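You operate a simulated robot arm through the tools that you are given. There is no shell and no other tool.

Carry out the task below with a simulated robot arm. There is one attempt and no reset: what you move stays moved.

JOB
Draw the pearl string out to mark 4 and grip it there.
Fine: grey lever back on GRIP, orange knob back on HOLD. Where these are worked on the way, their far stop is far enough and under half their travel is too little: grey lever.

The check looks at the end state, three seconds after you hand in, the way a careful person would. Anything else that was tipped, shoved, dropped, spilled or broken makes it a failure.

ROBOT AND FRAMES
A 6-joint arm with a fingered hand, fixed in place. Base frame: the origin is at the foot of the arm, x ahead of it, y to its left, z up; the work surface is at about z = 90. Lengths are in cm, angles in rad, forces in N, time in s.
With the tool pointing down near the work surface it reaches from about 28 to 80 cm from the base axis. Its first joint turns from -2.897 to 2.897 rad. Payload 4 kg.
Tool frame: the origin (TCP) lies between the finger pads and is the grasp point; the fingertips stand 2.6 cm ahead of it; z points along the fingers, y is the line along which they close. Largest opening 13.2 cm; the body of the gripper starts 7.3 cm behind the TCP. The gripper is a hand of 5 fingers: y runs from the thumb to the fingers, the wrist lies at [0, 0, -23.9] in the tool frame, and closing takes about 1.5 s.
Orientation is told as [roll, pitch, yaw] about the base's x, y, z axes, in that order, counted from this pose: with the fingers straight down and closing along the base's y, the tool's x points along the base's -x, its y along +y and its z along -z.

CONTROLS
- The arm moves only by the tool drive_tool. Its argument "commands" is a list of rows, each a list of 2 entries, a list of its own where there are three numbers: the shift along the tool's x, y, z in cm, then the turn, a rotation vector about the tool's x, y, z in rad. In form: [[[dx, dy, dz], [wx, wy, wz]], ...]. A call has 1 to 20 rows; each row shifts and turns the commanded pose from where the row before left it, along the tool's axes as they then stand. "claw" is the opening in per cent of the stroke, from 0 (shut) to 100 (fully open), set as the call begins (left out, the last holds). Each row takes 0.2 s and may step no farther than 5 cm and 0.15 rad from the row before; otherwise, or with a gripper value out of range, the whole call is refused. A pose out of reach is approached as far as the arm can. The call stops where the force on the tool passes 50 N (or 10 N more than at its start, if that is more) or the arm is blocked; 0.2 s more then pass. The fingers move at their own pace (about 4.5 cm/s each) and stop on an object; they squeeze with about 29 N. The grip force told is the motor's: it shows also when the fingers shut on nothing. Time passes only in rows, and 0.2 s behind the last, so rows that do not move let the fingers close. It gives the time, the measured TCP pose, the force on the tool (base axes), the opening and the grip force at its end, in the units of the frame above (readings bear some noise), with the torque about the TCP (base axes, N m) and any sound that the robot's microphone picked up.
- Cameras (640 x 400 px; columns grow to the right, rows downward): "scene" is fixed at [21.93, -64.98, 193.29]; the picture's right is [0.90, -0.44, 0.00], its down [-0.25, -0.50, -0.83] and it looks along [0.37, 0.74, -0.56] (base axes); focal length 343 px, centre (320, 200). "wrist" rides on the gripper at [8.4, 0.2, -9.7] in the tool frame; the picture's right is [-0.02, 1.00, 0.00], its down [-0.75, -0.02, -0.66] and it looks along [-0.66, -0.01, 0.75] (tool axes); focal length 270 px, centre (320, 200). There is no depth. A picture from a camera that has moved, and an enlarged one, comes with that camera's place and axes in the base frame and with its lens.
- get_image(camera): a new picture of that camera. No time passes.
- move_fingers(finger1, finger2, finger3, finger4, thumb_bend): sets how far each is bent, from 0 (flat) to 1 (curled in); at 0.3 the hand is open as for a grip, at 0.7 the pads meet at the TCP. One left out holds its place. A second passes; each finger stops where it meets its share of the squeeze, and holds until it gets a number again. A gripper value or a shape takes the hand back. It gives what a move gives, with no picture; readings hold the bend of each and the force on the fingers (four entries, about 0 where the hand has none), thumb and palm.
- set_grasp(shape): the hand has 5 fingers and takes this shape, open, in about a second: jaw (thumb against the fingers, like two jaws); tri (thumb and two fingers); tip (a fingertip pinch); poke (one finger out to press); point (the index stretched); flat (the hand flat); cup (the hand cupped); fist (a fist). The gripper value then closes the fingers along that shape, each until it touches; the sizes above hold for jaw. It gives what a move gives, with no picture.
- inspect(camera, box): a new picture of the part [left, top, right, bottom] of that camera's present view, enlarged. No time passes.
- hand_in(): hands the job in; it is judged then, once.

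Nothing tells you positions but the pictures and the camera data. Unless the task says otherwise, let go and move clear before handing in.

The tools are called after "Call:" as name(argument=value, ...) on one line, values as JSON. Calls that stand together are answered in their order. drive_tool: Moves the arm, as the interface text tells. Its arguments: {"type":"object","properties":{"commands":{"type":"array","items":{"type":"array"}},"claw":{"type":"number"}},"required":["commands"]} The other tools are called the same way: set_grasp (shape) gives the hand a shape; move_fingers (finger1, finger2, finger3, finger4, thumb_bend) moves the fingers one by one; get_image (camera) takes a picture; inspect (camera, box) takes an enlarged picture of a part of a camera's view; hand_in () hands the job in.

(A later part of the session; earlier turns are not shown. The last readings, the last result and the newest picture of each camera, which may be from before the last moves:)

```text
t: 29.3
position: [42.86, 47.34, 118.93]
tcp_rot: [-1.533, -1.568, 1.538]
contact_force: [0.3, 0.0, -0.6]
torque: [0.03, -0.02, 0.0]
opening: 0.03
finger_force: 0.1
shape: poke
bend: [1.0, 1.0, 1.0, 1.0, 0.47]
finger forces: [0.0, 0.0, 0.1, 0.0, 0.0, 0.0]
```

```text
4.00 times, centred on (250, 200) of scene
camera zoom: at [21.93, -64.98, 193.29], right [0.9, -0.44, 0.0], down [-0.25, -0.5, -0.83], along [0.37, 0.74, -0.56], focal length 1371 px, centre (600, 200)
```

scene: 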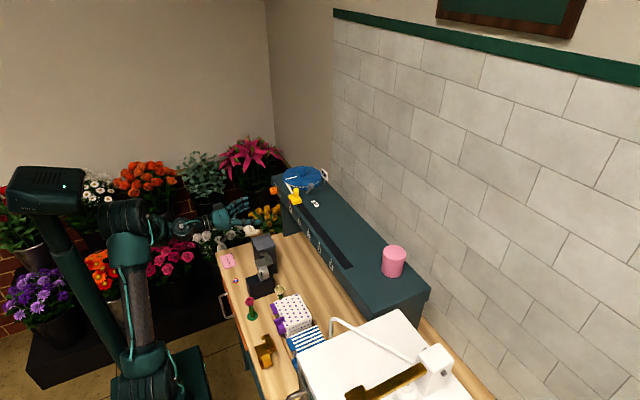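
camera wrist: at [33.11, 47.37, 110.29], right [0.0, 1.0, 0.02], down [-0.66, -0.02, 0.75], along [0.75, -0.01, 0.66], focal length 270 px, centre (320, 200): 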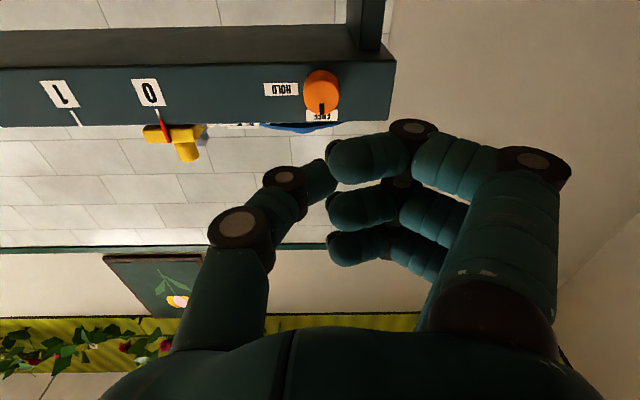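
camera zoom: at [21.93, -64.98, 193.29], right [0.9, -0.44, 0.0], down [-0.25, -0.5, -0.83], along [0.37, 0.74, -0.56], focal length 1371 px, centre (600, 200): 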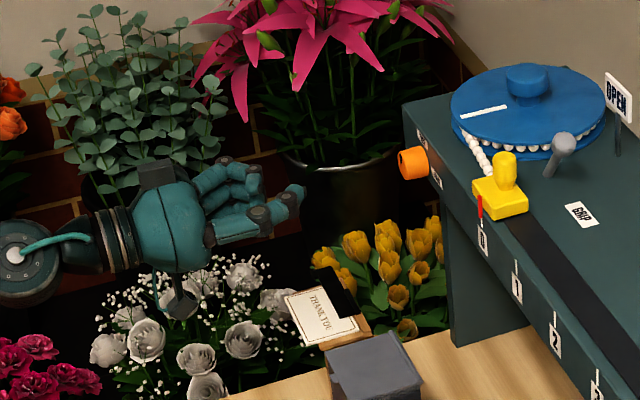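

The poke shape left the fingers curled. I'll set the fingers individually: finger1 straight, the rest curled.

Call:
move_fingers(finger1=0, finger2=1, finger3=1, finger4=1, thumb_bend=0.9)

Call:
get_image(camera="wrist")

Call:
inspect(camera="scene", box=[180, 150, 320, 250])

```text
t: 30.3
position: [42.99, 47.24, 118.83]
tcp_rot: [-1.532, -1.566, 1.536]
contact_force: [-1.8, -0.3, -0.1]
torque: [-0.01, -0.01, 0.0]
opening: 8.67
finger_force: 0.1
shape: fingers
bend: [0.0, 1.0, 1.0, 1.0, 0.85]
finger forces: [0.0, 0.1, 0.0, 0.0, 0.1, 0.0]
```

```text
taken
camera wrist: at [33.11, 47.37, 110.29], right [0.0, 1.0, 0.02], down [-0.66, -0.02, 0.75], along [0.75, -0.01, 0.66], focal length 270 px, centre (320, 200)
```

wrist: 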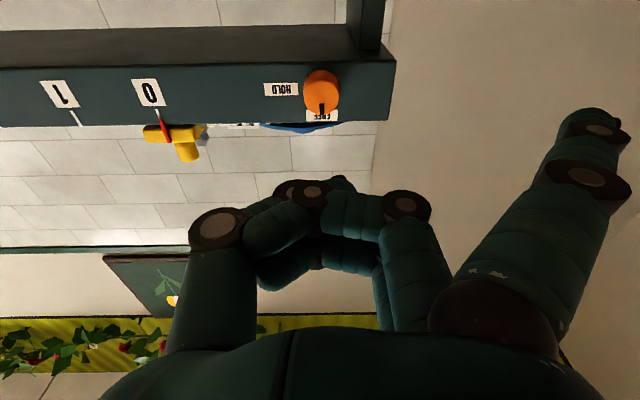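

```text
4.00 times, centred on (250, 200) of scene
camera zoom: at [21.93, -64.98, 193.29], right [0.9, -0.44, 0.0], down [-0.25, -0.5, -0.83], along [0.37, 0.74, -0.56], focal length 1371 px, centre (600, 200)
```

zoom: 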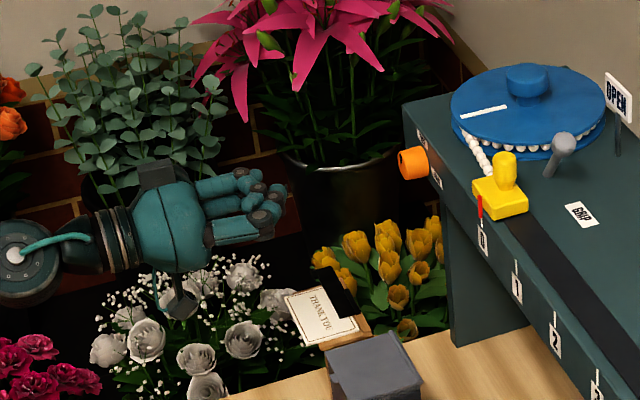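

Finger1 is the one on the camera side, and straight it splays outward, not ideal for poking. I'll look at the "tip" pinch shape, open and shut.

Call:
set_grasp(shape="tip")

Call:
get_image(camera="wrist")

Call:
drive_tool(commands=[[[0, 0, 0], [0, 0, 0]], [[0, 0, 0], [0, 0, 0]], [[0, 0, 0], [0, 0, 0]], [[0, 0, 0], [0, 0, 0]], [[0, 0, 0], [0, 0, 0]], [[0, 0, 0], [0, 0, 0]], [[0, 0, 0], [0, 0, 0]], [[0, 0, 0], [0, 0, 0]]], claw=0)

Call:
get_image(camera="wrist")

Call:
inspect(camera="scene", box=[180, 150, 320, 250])

```text
t: 31.2
position: [43.0, 47.31, 118.71]
tcp_rot: [-1.527, -1.567, 1.531]
contact_force: [1.0, -0.2, 0.0]
torque: [-0.02, 0.0, -0.02]
opening: 13.19
finger_force: 0.0
shape: tip
bend: [0.0, 0.3, 0.3, 0.0, 0.3]
finger forces: [0.0, 0.0, 0.0, 0.0, 0.0, 0.0]
```

```text
taken
camera wrist: at [33.11, 47.37, 110.29], right [0.0, 1.0, 0.02], down [-0.66, -0.02, 0.75], along [0.75, -0.01, 0.66], focal length 270 px, centre (320, 200)
```

wrist: 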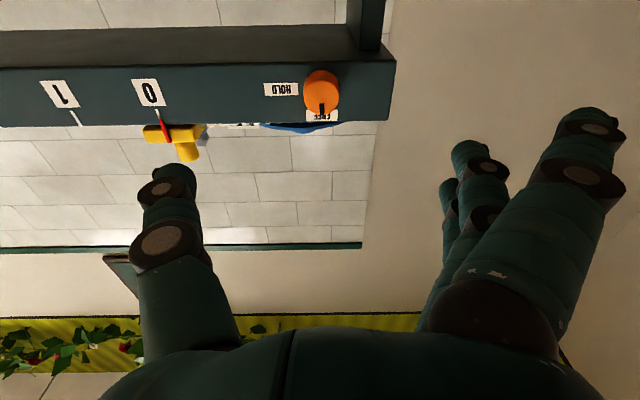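

```text
t: 33.0
position: [42.95, 47.21, 118.76]
tcp_rot: [-1.531, -1.567, 1.538]
contact_force: [0.7, -0.8, -0.3]
torque: [0.03, 0.0, 0.0]
opening: 0.03
finger_force: 15.2
shape: tip
bend: [0.03, 0.63, 0.63, 0.03, 0.66]
finger forces: [0.1, 0.0, 0.0, 0.1, 0.1, 0.0]
```

```text
taken
camera wrist: at [33.11, 47.37, 110.29], right [0.0, 1.0, 0.02], down [-0.66, -0.02, 0.75], along [0.75, -0.01, 0.66], focal length 270 px, centre (320, 200)
```

wrist: 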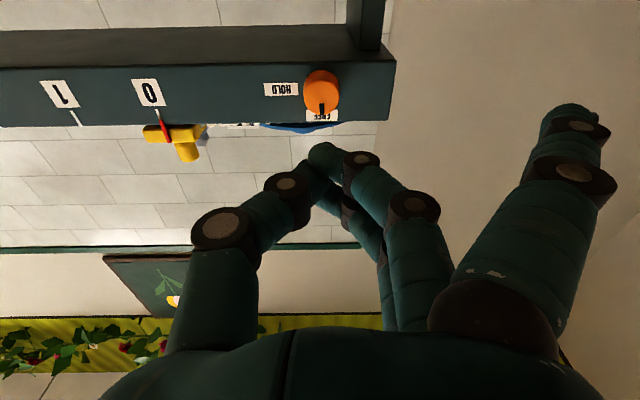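

```text
4.00 times, centred on (250, 200) of scene
camera zoom: at [21.93, -64.98, 193.29], right [0.9, -0.44, 0.0], down [-0.25, -0.5, -0.83], along [0.37, 0.74, -0.56], focal length 1371 px, centre (600, 200)
```

zoom: 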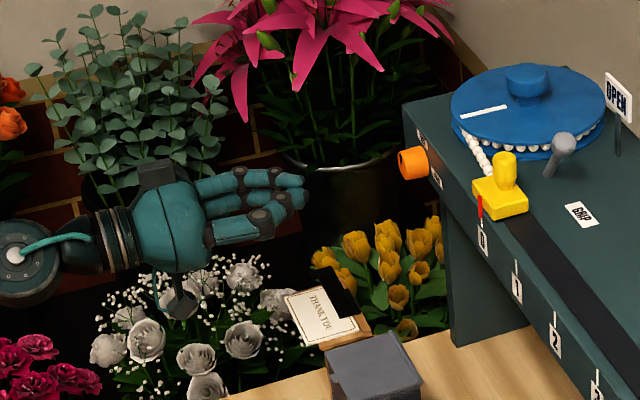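

"Tip" uses the thumb and the two middle fingers with the outer two splayed out. I'll also check the "tri" shape.

Call:
set_grasp(shape="tri")

Call:
get_image(camera="wrist")

Call:
move_fingers(finger1=1.0, finger2=0.65, finger3=0.65, finger4=1.0, thumb_bend=0.65)

Call:
get_image(camera="wrist")

Call:
inspect(camera="scene", box=[200, 170, 280, 230])

```text
t: 33.9
position: [42.93, 47.25, 118.76]
tcp_rot: [-1.526, -1.567, 1.531]
contact_force: [0.2, 0.6, -0.1]
torque: [-0.03, 0.02, 0.01]
opening: 13.18
finger_force: 0.2
shape: tri
bend: [0.0, 0.3, 0.3, 0.0, 0.3]
finger forces: [0.0, 0.0, 0.0, 0.1, 0.1, 0.0]
```

```text
taken
camera wrist: at [33.11, 47.37, 110.29], right [0.0, 1.0, 0.02], down [-0.66, -0.02, 0.75], along [0.75, -0.01, 0.66], focal length 270 px, centre (320, 200)
```

wrist: 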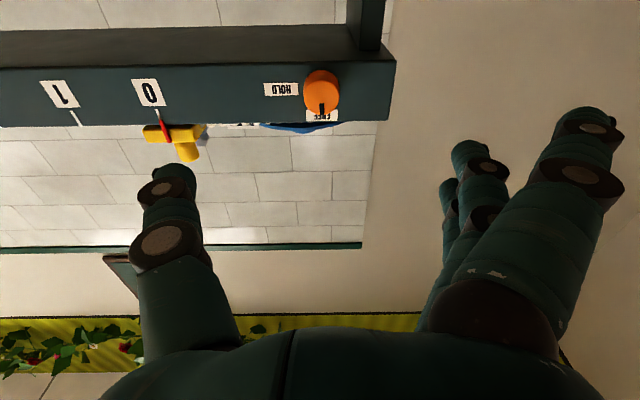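

```text
t: 34.9
position: [42.88, 47.27, 118.73]
tcp_rot: [-1.534, -1.568, 1.537]
contact_force: [0.0, -0.3, 0.2]
torque: [-0.03, 0.0, -0.03]
opening: 4.61
finger_force: 0.1
shape: fingers
bend: [1.0, 0.65, 0.65, 1.0, 0.65]
finger forces: [0.1, 0.0, 0.0, 0.0, 0.1, 0.0]
```

```text
taken
camera wrist: at [33.11, 47.37, 110.29], right [0.0, 1.0, 0.02], down [-0.66, -0.02, 0.75], along [0.75, -0.01, 0.66], focal length 270 px, centre (320, 200)
```

wrist: 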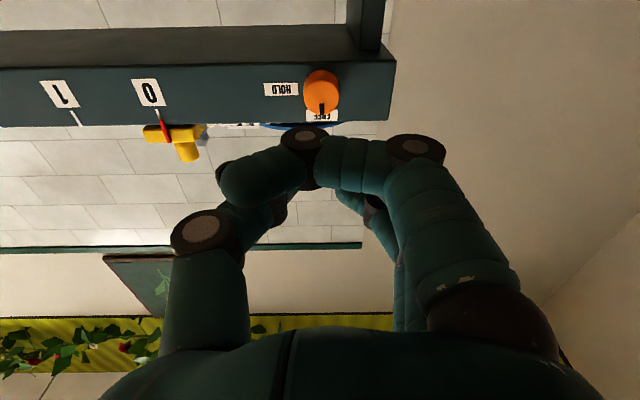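

```text
6.67 times, centred on (240, 200) of scene
camera zoom: at [21.93, -64.98, 193.29], right [0.9, -0.44, 0.0], down [-0.25, -0.5, -0.83], along [0.37, 0.74, -0.56], focal length 2286 px, centre (853, 200)
```

zoom: 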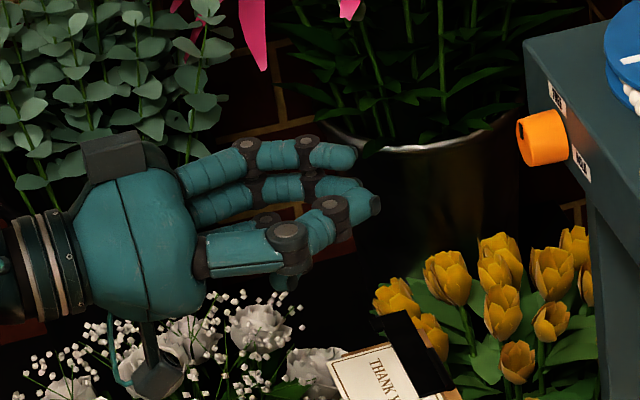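

Tri and tip look alike (outer fingers splayed), so jaw with a limited opening is the most usable. Having the camera above the hand and the thumb on the spool side would help; I'll test in free air whether the wrist can roll to −π.

Call:
set_grasp(shape="jaw")

Call:
drive_tool(commands=[[[0, 0, 0], [0, 0, -0.15]], [[0, 0, 0], [0, 0, -0.15]], [[0, 0, 0], [0, 0, -0.15]], [[0, 0, 0], [0, 0, -0.15]], [[0, 0, 0], [0, 0, -0.15]], [[0, 0, 0], [0, 0, -0.15]], [[0, 0, 0], [0, 0, -0.15]], [[0, 0, 0], [0, 0, -0.15]], [[0, 0, 0], [0, 0, -0.15]], [[0, 0, 0], [0, 0, -0.15]], [[0, 0, 0], [0, 0, -0.15]], [[0, 0, 0], [0, 0, -0.15]], [[0, 0, 0], [0, 0, -0.15]], [[0, 0, 0], [0, 0, -0.15]], [[0, 0, 0], [0, 0, -0.15]], [[0, 0, 0], [0, 0, 0]]], claw=40)

```text
t: 35.8
position: [42.97, 47.29, 118.75]
tcp_rot: [-1.526, -1.567, 1.531]
contact_force: [0.6, 0.2, -0.3]
torque: [0.02, 0.01, 0.0]
opening: 13.21
finger_force: 0.0
shape: jaw
bend: [0.3, 0.3, 0.3, 0.3, 0.3]
finger forces: [0.1, 0.0, 0.0, 0.0, 0.0, 0.0]
```

```text
t: 39.2
position: [42.73, 46.78, 117.85]
tcp_rot: [-1.575, 0.679, 1.573]
contact_force: [-0.9, -0.2, -1.4]
torque: [-0.01, 0.0, -0.03]
opening: 5.33
finger_force: 0.0
shape: jaw
bend: [0.73, 0.73, 0.73, 0.73, 0.7]
finger forces: [0.0, 0.0, 0.1, 0.0, 0.1, 0.1]
out of reach, approached as far as the arm can: row 15
```

The roll limit is about −2.25, so the other direction should have room up to about +3.4. I'll roll to +π instead (free air here).

Call:
drive_tool(commands=[[[0, 0, 0], [0, 0, 0.15]], [[0, 0, 0], [0, 0, 0.15]], [[0, 0, 0], [0, 0, 0.15]], [[0, 0, 0], [0, 0, 0.15]], [[0, 0, 0], [0, 0, 0.15]], [[0, 0, 0], [0, 0, 0.15]], [[0, 0, 0], [0, 0, 0.15]], [[0, 0, 0], [0, 0, 0.15]], [[0, 0, 0], [0, 0, 0.15]], [[0, 0, 0], [0, 0, 0.15]], [[0, 0, 0], [0, 0, 0.15]], [[0, 0, 0], [0, 0, 0.15]], [[0, 0, 0], [0, 0, 0.15]], [[0, 0, 0], [0, 0, 0.15]], [[0, 0, 0], [0, 0, 0.15]], [[0, 0, 0], [0, 0, 0.15]], [[0, 0, 0], [0, 0, 0.15]], [[0, 0, 0], [0, 0, 0.15]], [[0, 0, 0], [0, 0, 0.15]], [[0, 0, 0], [0, 0, 0.15]]])

Call:
drive_tool(commands=[[[0, 0, 0], [0, 0, 0.15]], [[0, 0, 0], [0, 0, 0.15]], [[0, 0, 0], [0, 0, 0.15]], [[0, 0, 0], [0, 0, 0.15]], [[0, 0, 0], [0, 0, 0.15]], [[0, 0, 0], [0, 0, 0.15]], [[0, 0, 0], [0, 0, 0.15]], [[0, 0, 0], [0, 0, 0.15]], [[0, 0, 0], [0, 0, 0.15]], [[0, 0, 0], [0, 0, 0.15]], [[0, 0, 0], [0, 0, 0.15]], [[0, 0, 0], [0, 0, 0.15]], [[0, 0, 0], [0, 0, 0.15]], [[0, 0, 0], [0, 0, 0.15]], [[0, 0, 0], [0, 0, 0.15]], [[0, 0, 0], [0, 0, 0]]])

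Call:
get_image(camera="wrist")

Call:
inspect(camera="scene", box=[160, 140, 320, 260])

```text
t: 43.4
position: [42.72, 46.7, 117.91]
tcp_rot: [1.57, -0.822, -1.565]
contact_force: [0.0, 0.1, 0.4]
torque: [-0.01, -0.02, 0.01]
opening: 5.34
finger_force: 0.1
shape: jaw
bend: [0.73, 0.73, 0.73, 0.73, 0.7]
finger forces: [0.0, 0.0, 0.0, 0.0, 0.0, 0.0]
```

```text
t: 46.8
position: [42.71, 46.61, 117.89]
tcp_rot: [1.57, 1.425, -1.568]
contact_force: [0.6, -0.6, 0.5]
torque: [-0.01, -0.02, 0.0]
opening: 5.36
finger_force: 0.0
shape: jaw
bend: [0.73, 0.73, 0.73, 0.73, 0.7]
finger forces: [0.1, 0.1, 0.0, 0.0, 0.0, 0.0]
```

```text
taken
camera wrist: at [32.85, 47.62, 126.29], right [0.0, -0.99, 0.12], down [-0.66, -0.1, -0.75], along [0.75, -0.08, -0.65], focal length 270 px, centre (320, 200)
```

wrist: 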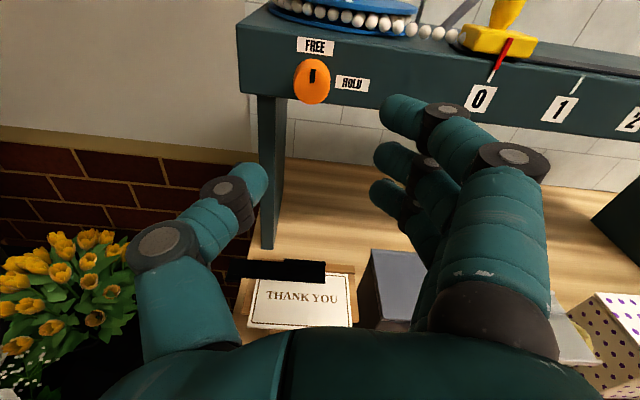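

```text
3.33 times, centred on (240, 200) of scene
camera zoom: at [21.93, -64.98, 193.29], right [0.9, -0.44, 0.0], down [-0.25, -0.5, -0.83], along [0.37, 0.74, -0.56], focal length 1143 px, centre (587, 200)
```

zoom: 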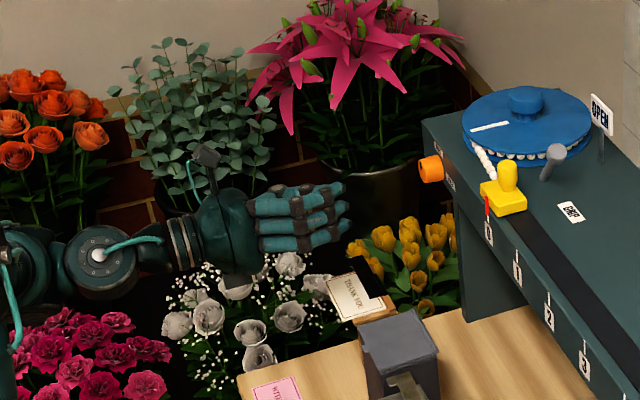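

Excellent — the camera is now above the hand with an upright view, thumb on the +y side. I'll finish the roll, rise to z≈134, move across to y≈30, then yaw 25° outward and tilt down ~34° to face the lever.

Call:
drive_tool(commands=[[[4, 0, 0], [0, 0, 0.145]], [[4, 2, 0], [0, 0, 0]], [[4, 2, 0], [0, 0, 0]], [[4, 2, 0], [0, 0, 0]], [[0, 5, 0], [0, 0, 0]], [[0, 5, 0], [0, 0, 0]], [[0, 0, 0], [0.145, 0, 0]], [[0, 0, 0], [0.145, 0, 0]], [[0, 0, 0], [0.146, 0, 0]], [[0, 0, 0], [0, -0.15, 0]], [[0, 0, 0], [0, -0.15, 0]], [[0, 0, 0], [0, -0.15, 0]], [[0, 0, 0], [0, -0.15, 0]], [[0, 0, 0], [0, 0, 0]]])

Call:
get_image(camera="wrist")

Call:
get_image(camera="scene")

```text
t: 49.8
position: [42.84, 31.37, 133.87]
tcp_rot: [0.003, 0.969, -2.699]
contact_force: [-0.5, 0.5, -1.8]
torque: [-0.01, 0.02, 0.0]
opening: 5.32
finger_force: 0.0
shape: jaw
bend: [0.73, 0.73, 0.73, 0.73, 0.7]
finger forces: [0.1, 0.1, 0.1, 0.0, 0.0, 0.0]
```

```text
taken
camera wrist: at [39.77, 29.76, 146.32], right [0.42, -0.91, -0.02], down [-0.88, -0.4, -0.25], along [0.22, 0.12, -0.97], focal length 270 px, centre (320, 200)
```

wrist: 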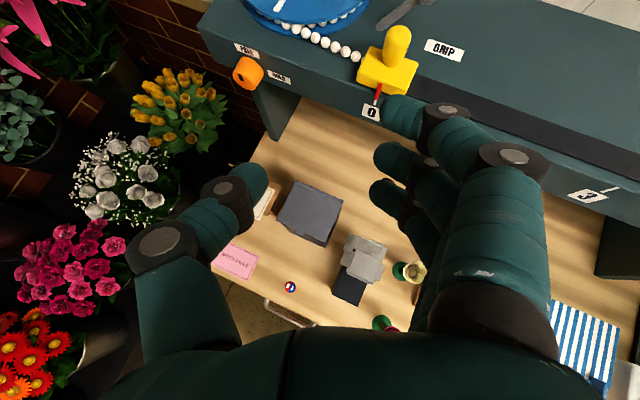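

```text
taken
```

scene: 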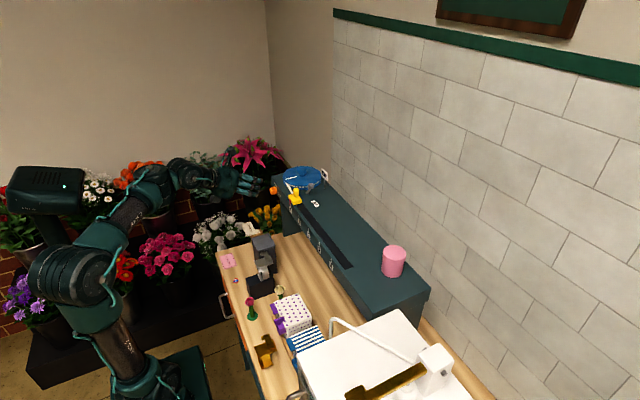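

Good posture. I'll advance three quarters of the way toward the lever and look.

Call:
drive_tool(commands=[[[1.67, 2.41, 2.69], [0, 0, 0]], [[1.67, 2.41, 2.69], [0, 0, 0]], [[1.67, 2.41, 2.69], [0, 0, 0]], [[0, 0, 0], [0, 0, 0]]])

Call:
get_image(camera="wrist")

Call:
inspect(camera="scene", box=[230, 150, 370, 240])

```text
t: 50.8
position: [54.29, 28.83, 133.34]
tcp_rot: [0.0, 0.971, -2.698]
contact_force: [-0.4, -0.3, -0.1]
torque: [-0.04, 0.0, 0.01]
opening: 5.33
finger_force: 0.1
shape: jaw
bend: [0.73, 0.73, 0.73, 0.73, 0.7]
finger forces: [0.1, 0.0, 0.0, 0.1, 0.0, 0.0]
```

```text
taken
camera wrist: at [51.37, 27.24, 145.8], right [0.42, -0.91, -0.02], down [-0.88, -0.4, -0.25], along [0.22, 0.12, -0.97], focal length 270 px, centre (320, 200)
```

wrist: 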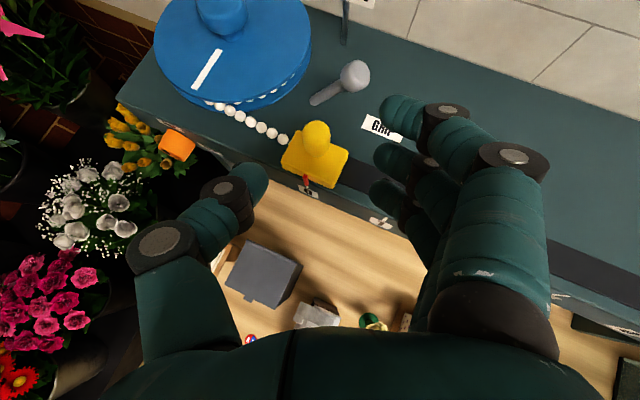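

```text
4.44 times, centred on (300, 195) of scene
camera zoom: at [21.93, -64.98, 193.29], right [0.9, -0.44, 0.0], down [-0.25, -0.5, -0.83], along [0.37, 0.74, -0.56], focal length 1524 px, centre (409, 222)
```

zoom: 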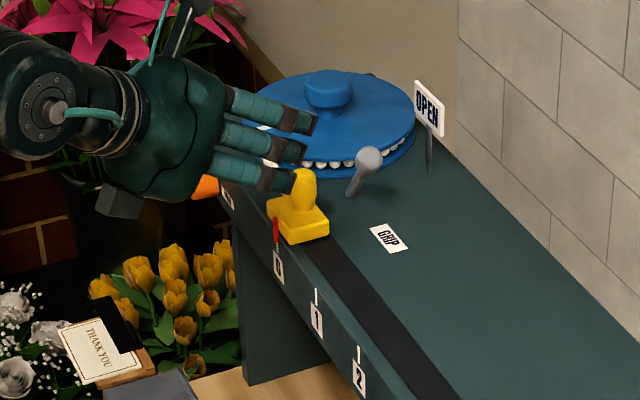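

From this top view: lever base ≈ (65.8, 34.9), ball ≈ (65.6, 31.0, 128), yellow handle top ≈ (59.6, 31.6, 128). I'll line up behind the ball along the tool axis and advance halfway, then check.

Call:
drive_tool(commands=[[[0.94, 1.45, 1.51], [0, 0, 0]], [[0.94, 1.44, 1.51], [0, 0, 0]], [[0, 0, 2], [0, 0, 0]], [[0, 0, 2], [0, 0, 0]], [[0, 0, 0], [0, 0, 0]]])

Call:
get_image(camera="wrist")

Call:
inspect(camera="scene", box=[230, 150, 370, 240])

```text
t: 52.0
position: [61.83, 29.07, 131.24]
tcp_rot: [0.001, 0.971, -2.697]
contact_force: [0.6, -1.9, -0.1]
torque: [0.01, 0.03, 0.0]
opening: 5.33
finger_force: 0.1
shape: jaw
bend: [0.73, 0.73, 0.73, 0.73, 0.7]
finger forces: [0.0, 0.0, 0.0, 0.0, 0.0, 0.1]
```

```text
taken
camera wrist: at [58.9, 27.54, 143.61], right [0.42, -0.91, -0.02], down [-0.88, -0.4, -0.25], along [0.22, 0.12, -0.97], focal length 270 px, centre (320, 200)
```

wrist: 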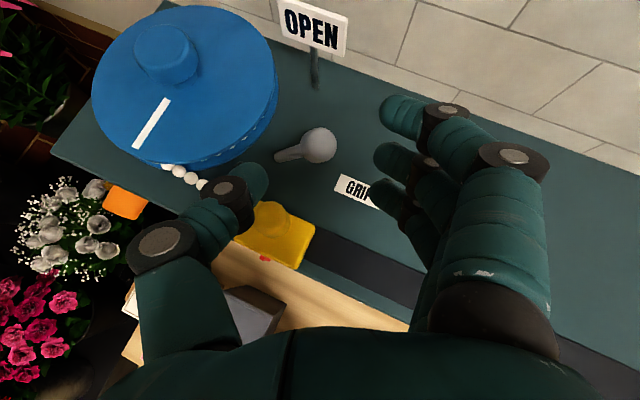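

```text
4.44 times, centred on (300, 195) of scene
camera zoom: at [21.93, -64.98, 193.29], right [0.9, -0.44, 0.0], down [-0.25, -0.5, -0.83], along [0.37, 0.74, -0.56], focal length 1524 px, centre (409, 222)
```

zoom: 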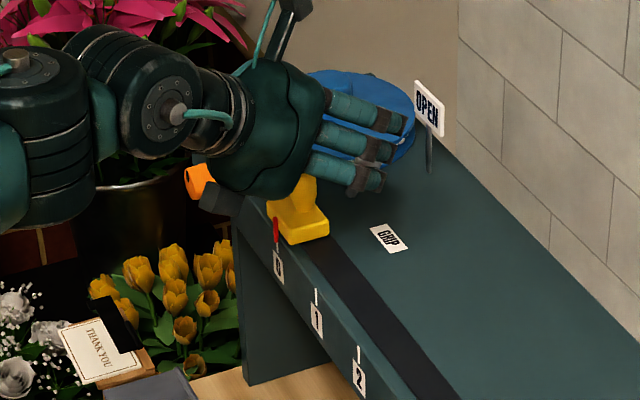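

The ball is centred between thumb and fingers. I'll tilt 0.1 rad more (to keep the wrist hardware above the yellow handle later) and advance the last 4 cm onto the ball.

Call:
drive_tool(commands=[[[0.23, -0.08, 0.1], [0, -0.1, 0]], [[0, 0, 2], [0, 0, 0]], [[0, 0, 2], [0, 0, 0]], [[0, 0, 0], [0, 0, 0]]])

Call:
get_image(camera="wrist")

Call:
inspect(camera="scene", box=[230, 150, 370, 240])

```text
t: 53.0
position: [64.78, 30.51, 128.77]
tcp_rot: [0.002, 0.871, -2.701]
contact_force: [0.1, 0.6, 1.0]
torque: [0.04, 0.0, -0.01]
opening: 5.34
finger_force: 0.1
shape: jaw
bend: [0.73, 0.73, 0.73, 0.73, 0.7]
finger forces: [0.0, 0.0, 0.0, 0.0, 0.0, 0.0]
```

```text
taken
camera wrist: at [62.94, 29.56, 141.42], right [0.41, -0.91, -0.01], down [-0.9, -0.41, -0.15], along [0.13, 0.08, -0.99], focal length 270 px, centre (320, 200)
```

wrist: 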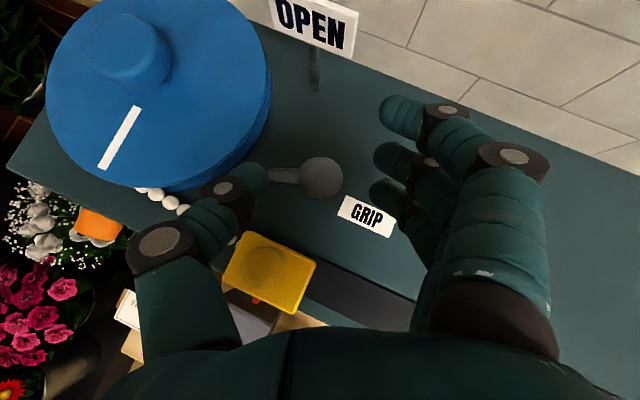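

```text
4.44 times, centred on (300, 195) of scene
camera zoom: at [21.93, -64.98, 193.29], right [0.9, -0.44, 0.0], down [-0.25, -0.5, -0.83], along [0.37, 0.74, -0.56], focal length 1524 px, centre (409, 222)
```

zoom: 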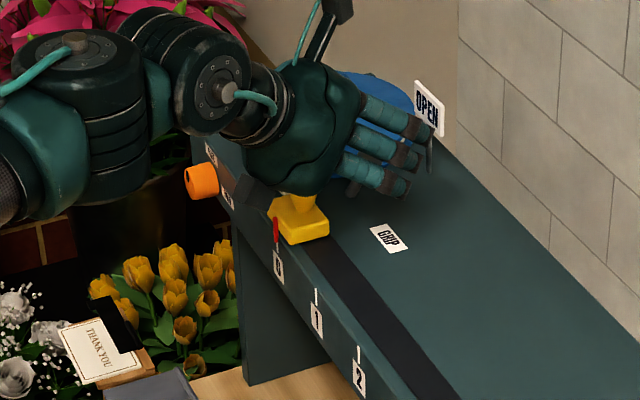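

The ball sits centred between the thumb and middle fingers, nothing touching. Closing on it.

Call:
drive_tool(commands=[[[0, 0, 0], [0, 0, 0]], [[0, 0, 0], [0, 0, 0]], [[0, 0, 0], [0, 0, 0]], [[0, 0, 0], [0, 0, 0]], [[0, 0, 0], [0, 0, 0]], [[0, 0, 0], [0, 0, 0]]], claw=0)

Call:
get_image(camera="wrist")

```text
t: 54.4
position: [64.74, 30.57, 128.76]
tcp_rot: [0.002, 0.869, -2.697]
contact_force: [-4.6, 7.6, -1.1]
torque: [0.04, 0.01, 0.04]
opening: 0.59
finger_force: 29.3
shape: jaw
bend: [0.67, 0.71, 0.71, 0.67, 0.7]
finger forces: [0.1, 7.2, 8.0, 0.1, 24.8, 0.0]
```

```text
taken
camera wrist: at [62.88, 29.67, 141.41], right [0.42, -0.91, -0.01], down [-0.9, -0.41, -0.15], along [0.13, 0.08, -0.99], focal length 270 px, centre (320, 200)
```

wrist: 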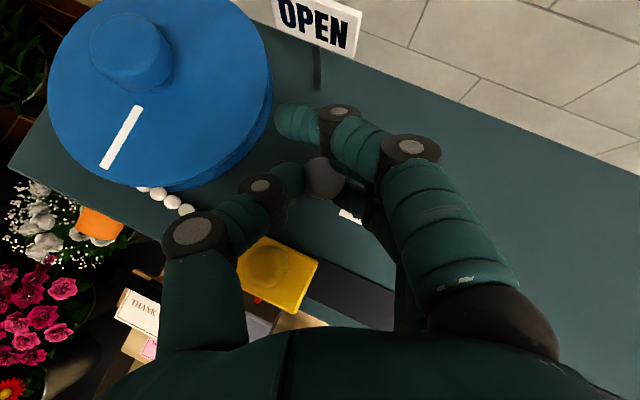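

The ball is held (thumb 25 N, middle fingers 7–8 N each). I'll test the lever's direction with a small 1 cm nudge toward +x (arc toward OPEN).

Call:
drive_tool(commands=[[[0.31, 0.16, 0.37], [0, 0, 0]], [[0.31, 0.16, 0.37], [0, 0, 0]], [[0, 0, 0], [0, 0, 0]]])

Call:
get_image(camera="wrist")

```text
t: 55.2
position: [65.63, 30.91, 128.55]
tcp_rot: [0.004, 0.87, -2.697]
contact_force: [-14.5, 17.3, -3.8]
torque: [0.11, 0.19, 0.22]
opening: 0.64
finger_force: 29.1
shape: jaw
bend: [0.67, 0.73, 0.71, 0.67, 0.72]
finger forces: [0.0, 0.9, 8.7, 0.0, 26.6, 0.1]
```

```text
taken
camera wrist: at [63.87, 29.9, 141.31], right [0.42, -0.91, -0.01], down [-0.9, -0.41, -0.15], along [0.13, 0.08, -0.99], focal length 270 px, centre (320, 200)
```

wrist: 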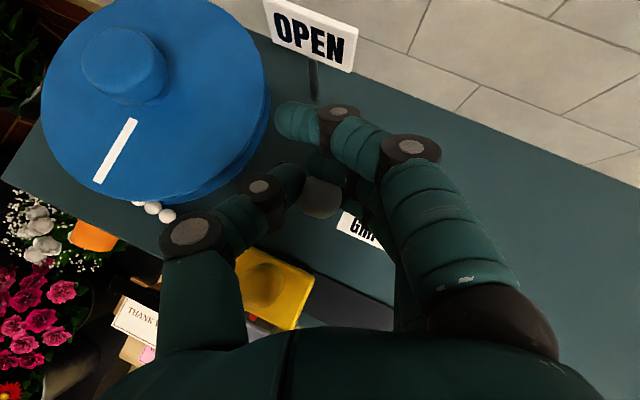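

The ball did not follow toward +x (the fingers slid along it), so the lever more likely tilts in the y–z plane, from leaning −y up and over toward +y. I'll undo the nudge and test a small move +y/up.

Call:
drive_tool(commands=[[[-0.31, -0.16, -0.37], [0, 0, 0]], [[-0.31, -0.16, -0.37], [0, 0, 0]], [[0, 0, 0], [0, 0, 0]], [[0.48, -0.65, 0], [0, 0, 0]], [[0.47, -0.65, 0.01], [0, 0, 0]], [[0, 0, 0], [0, 0, 0]]])

Call:
get_image(camera="wrist")

```text
t: 55.8
position: [65.2, 30.82, 128.73]
tcp_rot: [0.002, 0.882, -2.698]
contact_force: [24.9, 22.9, -2.0]
torque: [0.14, -0.24, -0.01]
opening: 0.24
finger_force: 28.7
shape: jaw
bend: [0.67, 0.72, 0.69, 0.67, 0.7]
finger forces: [0.0, 12.7, 9.4, 0.0, 24.2, 0.0]
stopped in row 2: the force on the tool passed its limit at 53 N (the readings are from after the stop); the commanded pose is now the measured one
```

```text
taken
camera wrist: at [63.29, 29.82, 141.4], right [0.42, -0.91, -0.01], down [-0.9, -0.41, -0.16], along [0.14, 0.08, -0.99], focal length 270 px, centre (320, 200)
```

wrist: 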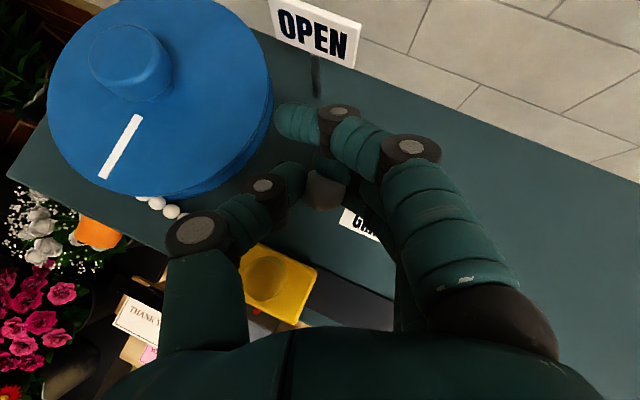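

Pulling straight back hooked the ball, and the arm stopped on force. I'll open the fingers a little (about 4 cm) to release the strain and re-centre.

Call:
drive_tool(commands=[[[0, 0, 0], [0, 0, 0]], [[0, 0, 0], [0, 0, 0]], [[0, 0, 0], [0, 0, 0]], [[0, 0, 0], [0, 0, 0]], [[0, 0, 0], [0, 0, 0]]], claw=32)

Call:
get_image(camera="wrist")

Call:
inspect(camera="scene", box=[230, 150, 370, 240])

```text
t: 57.0
position: [65.07, 30.6, 128.85]
tcp_rot: [0.003, 0.878, -2.702]
contact_force: [0.3, -0.2, -0.1]
torque: [-0.05, 0.03, 0.0]
opening: 4.17
finger_force: 0.1
shape: jaw
bend: [0.73, 0.73, 0.73, 0.73, 0.7]
finger forces: [0.0, 0.0, 0.0, 0.0, 0.1, 0.1]
```

```text
taken
camera wrist: at [63.18, 29.57, 141.49], right [0.41, -0.91, -0.01], down [-0.9, -0.41, -0.16], along [0.14, 0.08, -0.99], focal length 270 px, centre (320, 200)
```

wrist: 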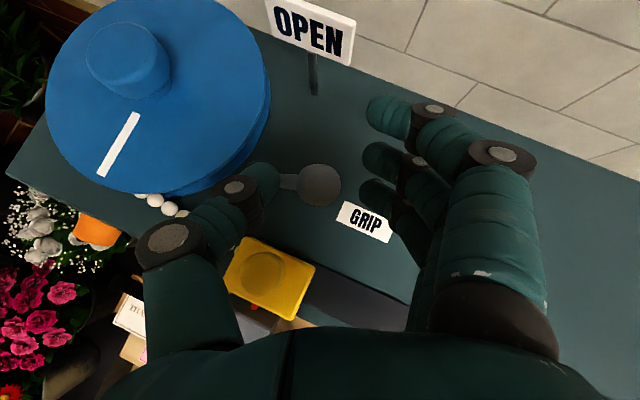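

```text
4.44 times, centred on (300, 195) of scene
camera zoom: at [21.93, -64.98, 193.29], right [0.9, -0.44, 0.0], down [-0.25, -0.5, -0.83], along [0.37, 0.74, -0.56], focal length 1524 px, centre (409, 222)
```

zoom: 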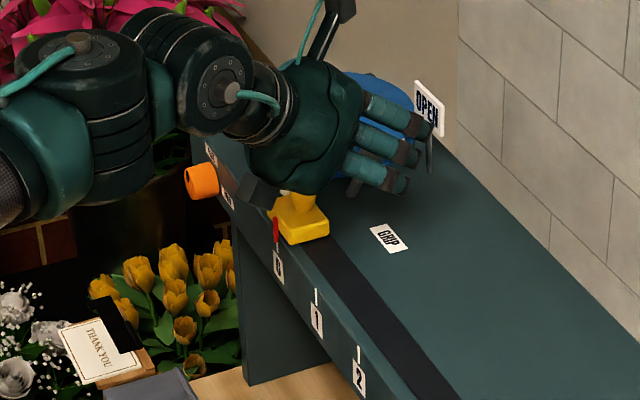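

The lever is unmoved and the hand is free. Now, with the ball loosely caged, I'll press it toward +y (and slightly up) with the middle fingers and watch the forces.

Call:
drive_tool(commands=[[[0.243, -0.542, 0.132], [0, 0, 0]], [[0.243, -0.542, 0.132], [0, 0, 0]], [[0.475, -0.65, 0.004], [0, 0, 0]], [[0.475, -0.65, 0.004], [0, 0, 0]], [[0, 0, 0], [0, 0, 0]]])

Call:
get_image(camera="wrist")

```text
t: 58.2
position: [65.11, 33.33, 129.76]
tcp_rot: [0.002, 0.88, -2.7]
contact_force: [-0.2, -1.1, -0.1]
torque: [0.01, 0.01, 0.0]
opening: 4.19
finger_force: 0.0
shape: jaw
bend: [0.73, 0.73, 0.73, 0.73, 0.7]
finger forces: [0.0, 0.1, 1.0, 0.0, 0.0, 0.0]
```

```text
taken
camera wrist: at [63.2, 32.29, 142.49], right [0.41, -0.91, -0.01], down [-0.9, -0.41, -0.16], along [0.14, 0.08, -0.99], focal length 270 px, centre (320, 200)
```

wrist: 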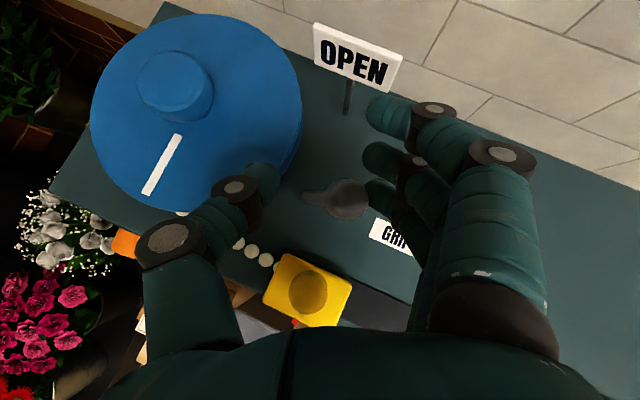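

The ball moved about 1.3 cm toward +y with almost no force, so it does tilt that way. Continuing along its arc.

Call:
drive_tool(commands=[[[0.296, -0.624, 0.138], [0, 0, 0]], [[0.296, -0.624, 0.138], [0, 0, 0]], [[0.296, -0.624, 0.138], [0, 0, 0]], [[0.296, -0.624, 0.138], [0, 0, 0]], [[0, 0, 0], [0, 0, 0]]])

Call:
get_image(camera="wrist")

Call:
inspect(camera="scene", box=[230, 140, 370, 240])

```text
t: 59.4
position: [65.32, 35.98, 130.28]
tcp_rot: [0.001, 0.878, -2.702]
contact_force: [-0.1, -0.1, 0.1]
torque: [0.01, 0.0, -0.02]
opening: 4.16
finger_force: 0.1
shape: jaw
bend: [0.73, 0.73, 0.73, 0.73, 0.7]
finger forces: [0.0, 0.0, 0.6, 0.1, 0.0, 0.0]
```

```text
taken
camera wrist: at [63.3, 34.95, 142.95], right [0.41, -0.91, -0.01], down [-0.9, -0.41, -0.16], along [0.14, 0.08, -0.99], focal length 270 px, centre (320, 200)
```

wrist: 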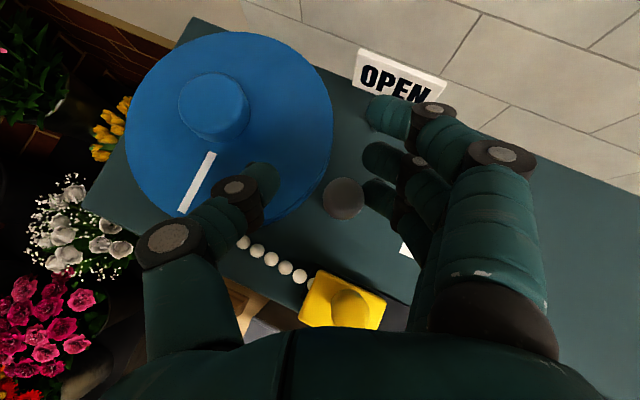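

```text
4.00 times, centred on (300, 190) of scene
camera zoom: at [21.93, -64.98, 193.29], right [0.9, -0.44, 0.0], down [-0.25, -0.5, -0.83], along [0.37, 0.74, -0.56], focal length 1371 px, centre (400, 240)
```

zoom: 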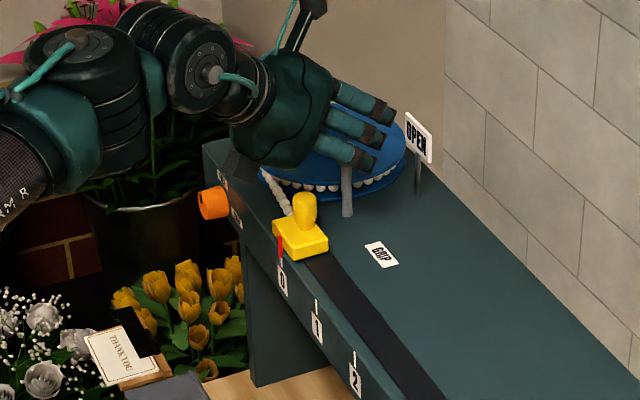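

The lever is now upright. Continuing gently toward +y until the far stop is felt.

Call:
drive_tool(commands=[[[0.12, -0.46, 0.18], [0, 0, 0]], [[0.1, -0.46, 0.2], [0, 0, 0]], [[0.08, -0.46, 0.21], [0, 0, 0]], [[0, 0, 0], [0, 0, 0]]])

Call:
get_image(camera="wrist")

Call:
inspect(camera="scene", box=[270, 140, 350, 210])

```text
t: 60.4
position: [65.22, 37.43, 130.3]
tcp_rot: [0.001, 0.881, -2.704]
contact_force: [-3.3, -12.4, 0.9]
torque: [-0.38, 0.13, -0.24]
opening: 4.5
finger_force: 0.1
shape: jaw
bend: [0.73, 0.73, 0.72, 0.73, 0.7]
finger forces: [0.1, 0.0, 4.8, 7.0, 0.0, 0.0]
```

```text
taken
camera wrist: at [63.25, 36.37, 142.87], right [0.41, -0.91, -0.01], down [-0.9, -0.4, -0.16], along [0.14, 0.08, -0.99], focal length 270 px, centre (320, 200)
```

wrist: 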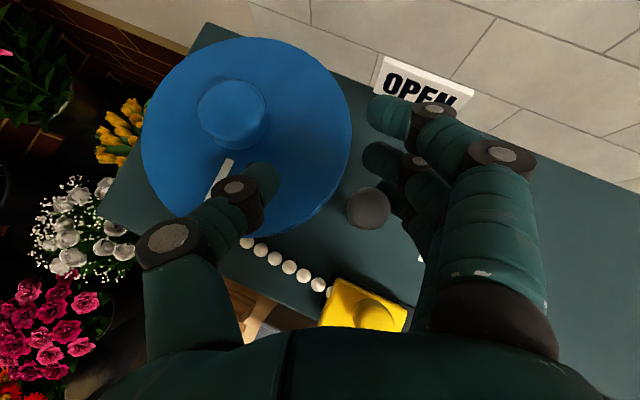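

```text
5.71 times, centred on (310, 175) of scene
camera zoom: at [21.93, -64.98, 193.29], right [0.9, -0.44, 0.0], down [-0.25, -0.5, -0.83], along [0.37, 0.74, -0.56], focal length 1959 px, centre (377, 343)
```

zoom: 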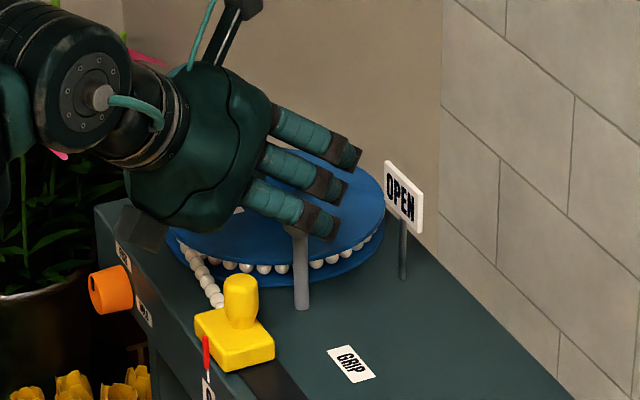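

Resistance (~12 N) with the lever standing upright next to the OPEN sign: that's its far stop. I'll back the fingers off 0.9 cm so nothing touches, and check that it stays.

Call:
drive_tool(commands=[[[-0.12, 0.45, -0.15], [0, 0, 0]], [[-0.12, 0.45, -0.15], [0, 0, 0]], [[0, 0, 0], [0, 0, 0]], [[0, 0, 0], [0, 0, 0]]])

Call:
get_image(camera="wrist")

```text
t: 61.4
position: [65.18, 36.51, 130.24]
tcp_rot: [0.002, 0.878, -2.702]
contact_force: [2.4, -0.4, -1.6]
torque: [0.02, -0.04, 0.06]
opening: 4.25
finger_force: 0.1
shape: jaw
bend: [0.73, 0.73, 0.72, 0.73, 0.7]
finger forces: [0.1, 0.0, 1.9, 0.0, 0.0, 0.0]
```

```text
taken
camera wrist: at [63.25, 35.48, 142.87], right [0.41, -0.91, -0.01], down [-0.9, -0.41, -0.16], along [0.14, 0.08, -0.99], focal length 270 px, centre (320, 200)
```

wrist: 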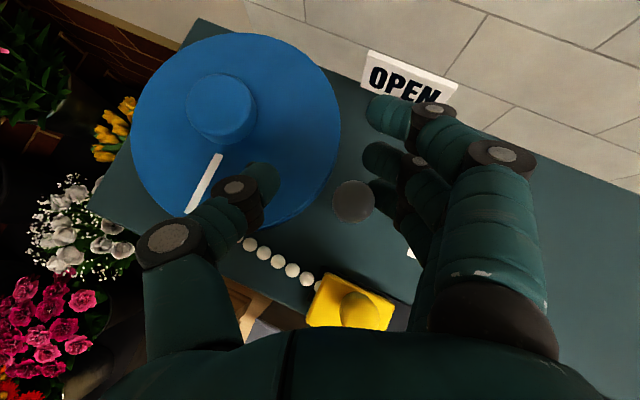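

Call:
drive_tool(commands=[[[-0.12, 0.45, -0.15], [0, 0, 0]], [[-0.04, 0.2, -0.06], [0, 0, 0]], [[0, 0, 0], [0, 0, 0]], [[0, 0, 0], [0, 0, 0]]])

Call:
get_image(camera="wrist")

```text
t: 62.4
position: [65.21, 35.84, 130.22]
tcp_rot: [0.003, 0.88, -2.702]
contact_force: [0.5, -0.5, 0.2]
torque: [0.02, -0.01, -0.03]
opening: 4.17
finger_force: 0.0
shape: jaw
bend: [0.73, 0.73, 0.73, 0.73, 0.7]
finger forces: [0.0, 0.1, 0.1, 0.0, 0.1, 0.0]
```

```text
taken
camera wrist: at [63.28, 34.73, 142.87], right [0.41, -0.91, -0.01], down [-0.9, -0.41, -0.16], along [0.14, 0.08, -0.99], focal length 270 px, centre (320, 200)
```

wrist: 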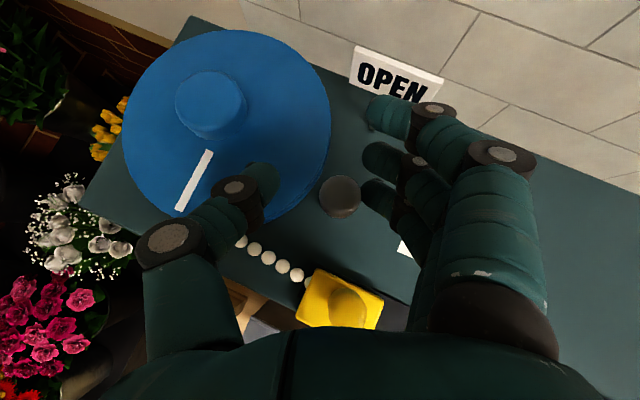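

The lever stays upright at OPEN by itself. Now I'll centre the hand on the ball, retract along the tool axis, rise, and straighten the hand's heading to +x for the yellow shuttle.

Call:
drive_tool(commands=[[[0, 0.9, 0], [0, 0, 0]], [[0, 0, -4], [0, 0, 0]], [[0, 0, -4], [0, 0, 0]], [[0, 0, -3], [0, 0, 0]], [[0, 0, 0], [-0.113, 0, 0.0935]], [[0, 0, 0], [-0.113, 0, 0.0935]], [[0, 0, 0], [-0.113, 0, 0.0935]], [[0, 0, 0], [0, 0, 0]]])

Call:
get_image(camera="wrist")

Call:
inspect(camera="scene", box=[230, 140, 390, 260])

```text
t: 64.2
position: [57.88, 31.43, 137.26]
tcp_rot: [0.002, 0.879, -3.142]
contact_force: [-0.5, -0.2, -0.2]
torque: [0.0, 0.0, 0.0]
opening: 4.19
finger_force: 0.0
shape: jaw
bend: [0.73, 0.73, 0.73, 0.73, 0.7]
finger forces: [0.0, 0.1, 0.1, 0.0, 0.0, 0.0]
```

```text
taken
camera wrist: at [55.61, 31.24, 149.91], right [-0.01, -1.0, -0.01], down [-0.99, 0.02, -0.16], along [0.16, 0.01, -0.99], focal length 270 px, centre (320, 200)
```

wrist: 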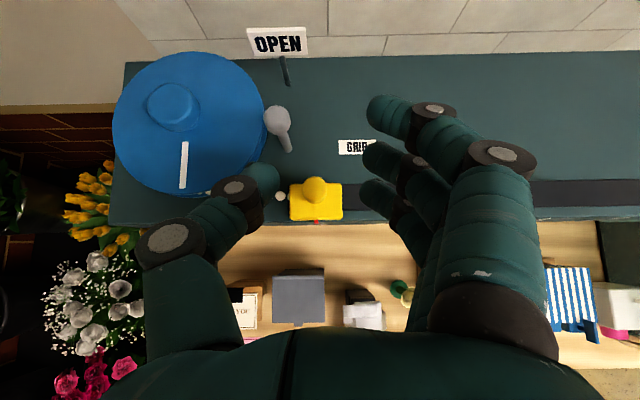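

```text
3.33 times, centred on (310, 200) of scene
camera zoom: at [21.93, -64.98, 193.29], right [0.9, -0.44, 0.0], down [-0.25, -0.5, -0.83], along [0.37, 0.74, -0.56], focal length 1143 px, centre (353, 200)
```

zoom: 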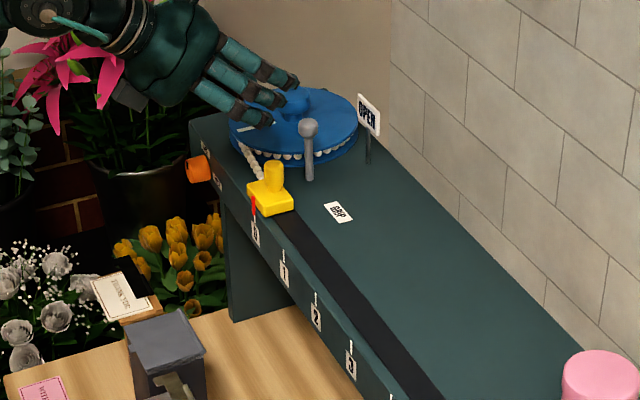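

Clear view: lever upright at OPEN, shuttle handle at ≈(59.9, 31.75). I'll open the hand to ~9 cm and move to a point in front and above, with the thumb going to the +y side of the handle so it can push toward −y.

Call:
drive_tool(commands=[[[-3.23, 1.12, 0.22], [0, 0, 0]], [[-3.23, 1.12, 0.22], [0, 0, 0]], [[0, 0, 0], [0, 0, 0]], [[0, 0, 0], [0, 0, 0]]], claw=68)

Call:
get_image(camera="wrist")

Call:
inspect(camera="scene", box=[230, 140, 390, 260])

```text
t: 65.2
position: [54.16, 29.33, 132.1]
tcp_rot: [0.002, 0.881, -3.141]
contact_force: [0.5, 0.1, 0.7]
torque: [-0.02, 0.05, 0.02]
opening: 8.92
finger_force: 0.1
shape: jaw
bend: [0.69, 0.69, 0.69, 0.69, 0.65]
finger forces: [0.1, 0.0, 0.1, 0.0, 0.0, 0.0]
```

```text
taken
camera wrist: at [51.93, 29.1, 144.77], right [-0.01, -1.0, -0.01], down [-0.99, 0.02, -0.16], along [0.16, 0.01, -0.99], focal length 270 px, centre (320, 200)
```

wrist: 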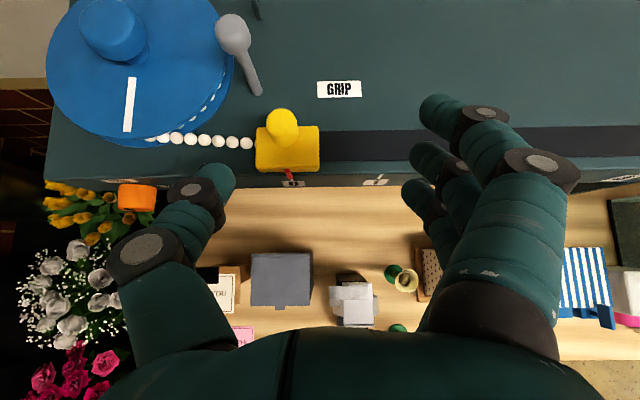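

```text
3.33 times, centred on (310, 200) of scene
camera zoom: at [21.93, -64.98, 193.29], right [0.9, -0.44, 0.0], down [-0.25, -0.5, -0.83], along [0.37, 0.74, -0.56], focal length 1143 px, centre (353, 200)
```

zoom: 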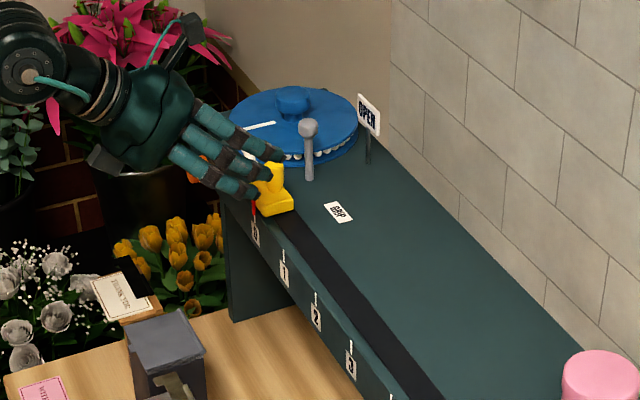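

Everything lines up: thumb will pass about 1 cm to the +y side of the handle. Advancing 6 cm along the tool axis.

Call:
drive_tool(commands=[[[-0.06, 0, 2.0], [0, 0, 0]], [[-0.06, 0, 2.0], [0, 0, 0]], [[-0.06, 0, 2.0], [0, 0, 0]], [[0, 0, 0], [0, 0, 0]]])

Call:
get_image(camera="wrist")

Call:
inspect(camera="scene", box=[250, 140, 350, 215])

```text
t: 66.2
position: [58.79, 29.35, 128.06]
tcp_rot: [0.002, 0.879, -3.143]
contact_force: [-0.2, 0.5, -1.3]
torque: [-0.03, 0.0, 0.03]
opening: 8.91
finger_force: 0.0
shape: jaw
bend: [0.69, 0.69, 0.69, 0.69, 0.65]
finger forces: [0.1, 0.0, 0.1, 0.0, 0.1, 0.0]
```

```text
taken
camera wrist: at [56.53, 29.09, 140.67], right [-0.01, -1.0, -0.01], down [-0.99, 0.02, -0.16], along [0.16, 0.01, -0.99], focal length 270 px, centre (320, 200)
```

wrist: 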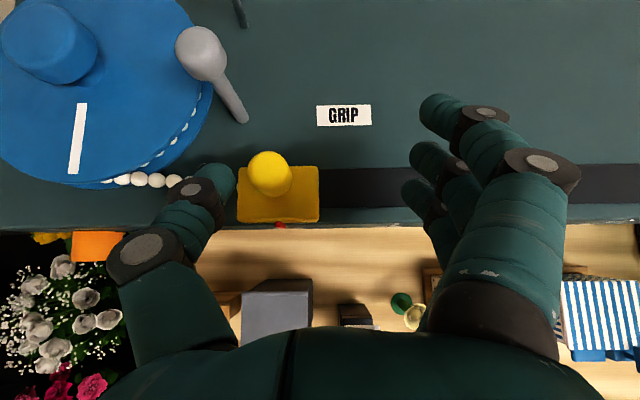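

```text
5.33 times, centred on (300, 178) of scene
camera zoom: at [21.93, -64.98, 193.29], right [0.9, -0.44, 0.0], down [-0.25, -0.5, -0.83], along [0.37, 0.74, -0.56], focal length 1828 px, centre (427, 320)
```

zoom: 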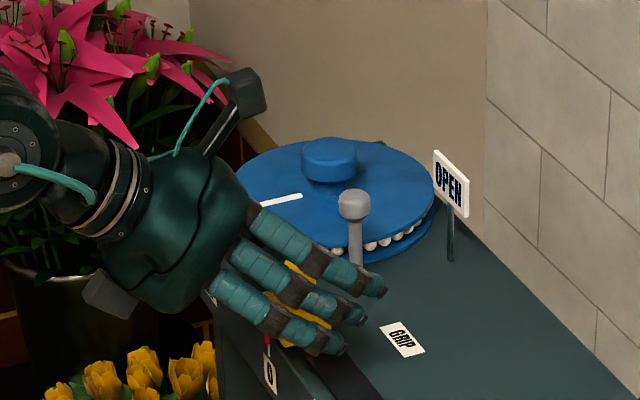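

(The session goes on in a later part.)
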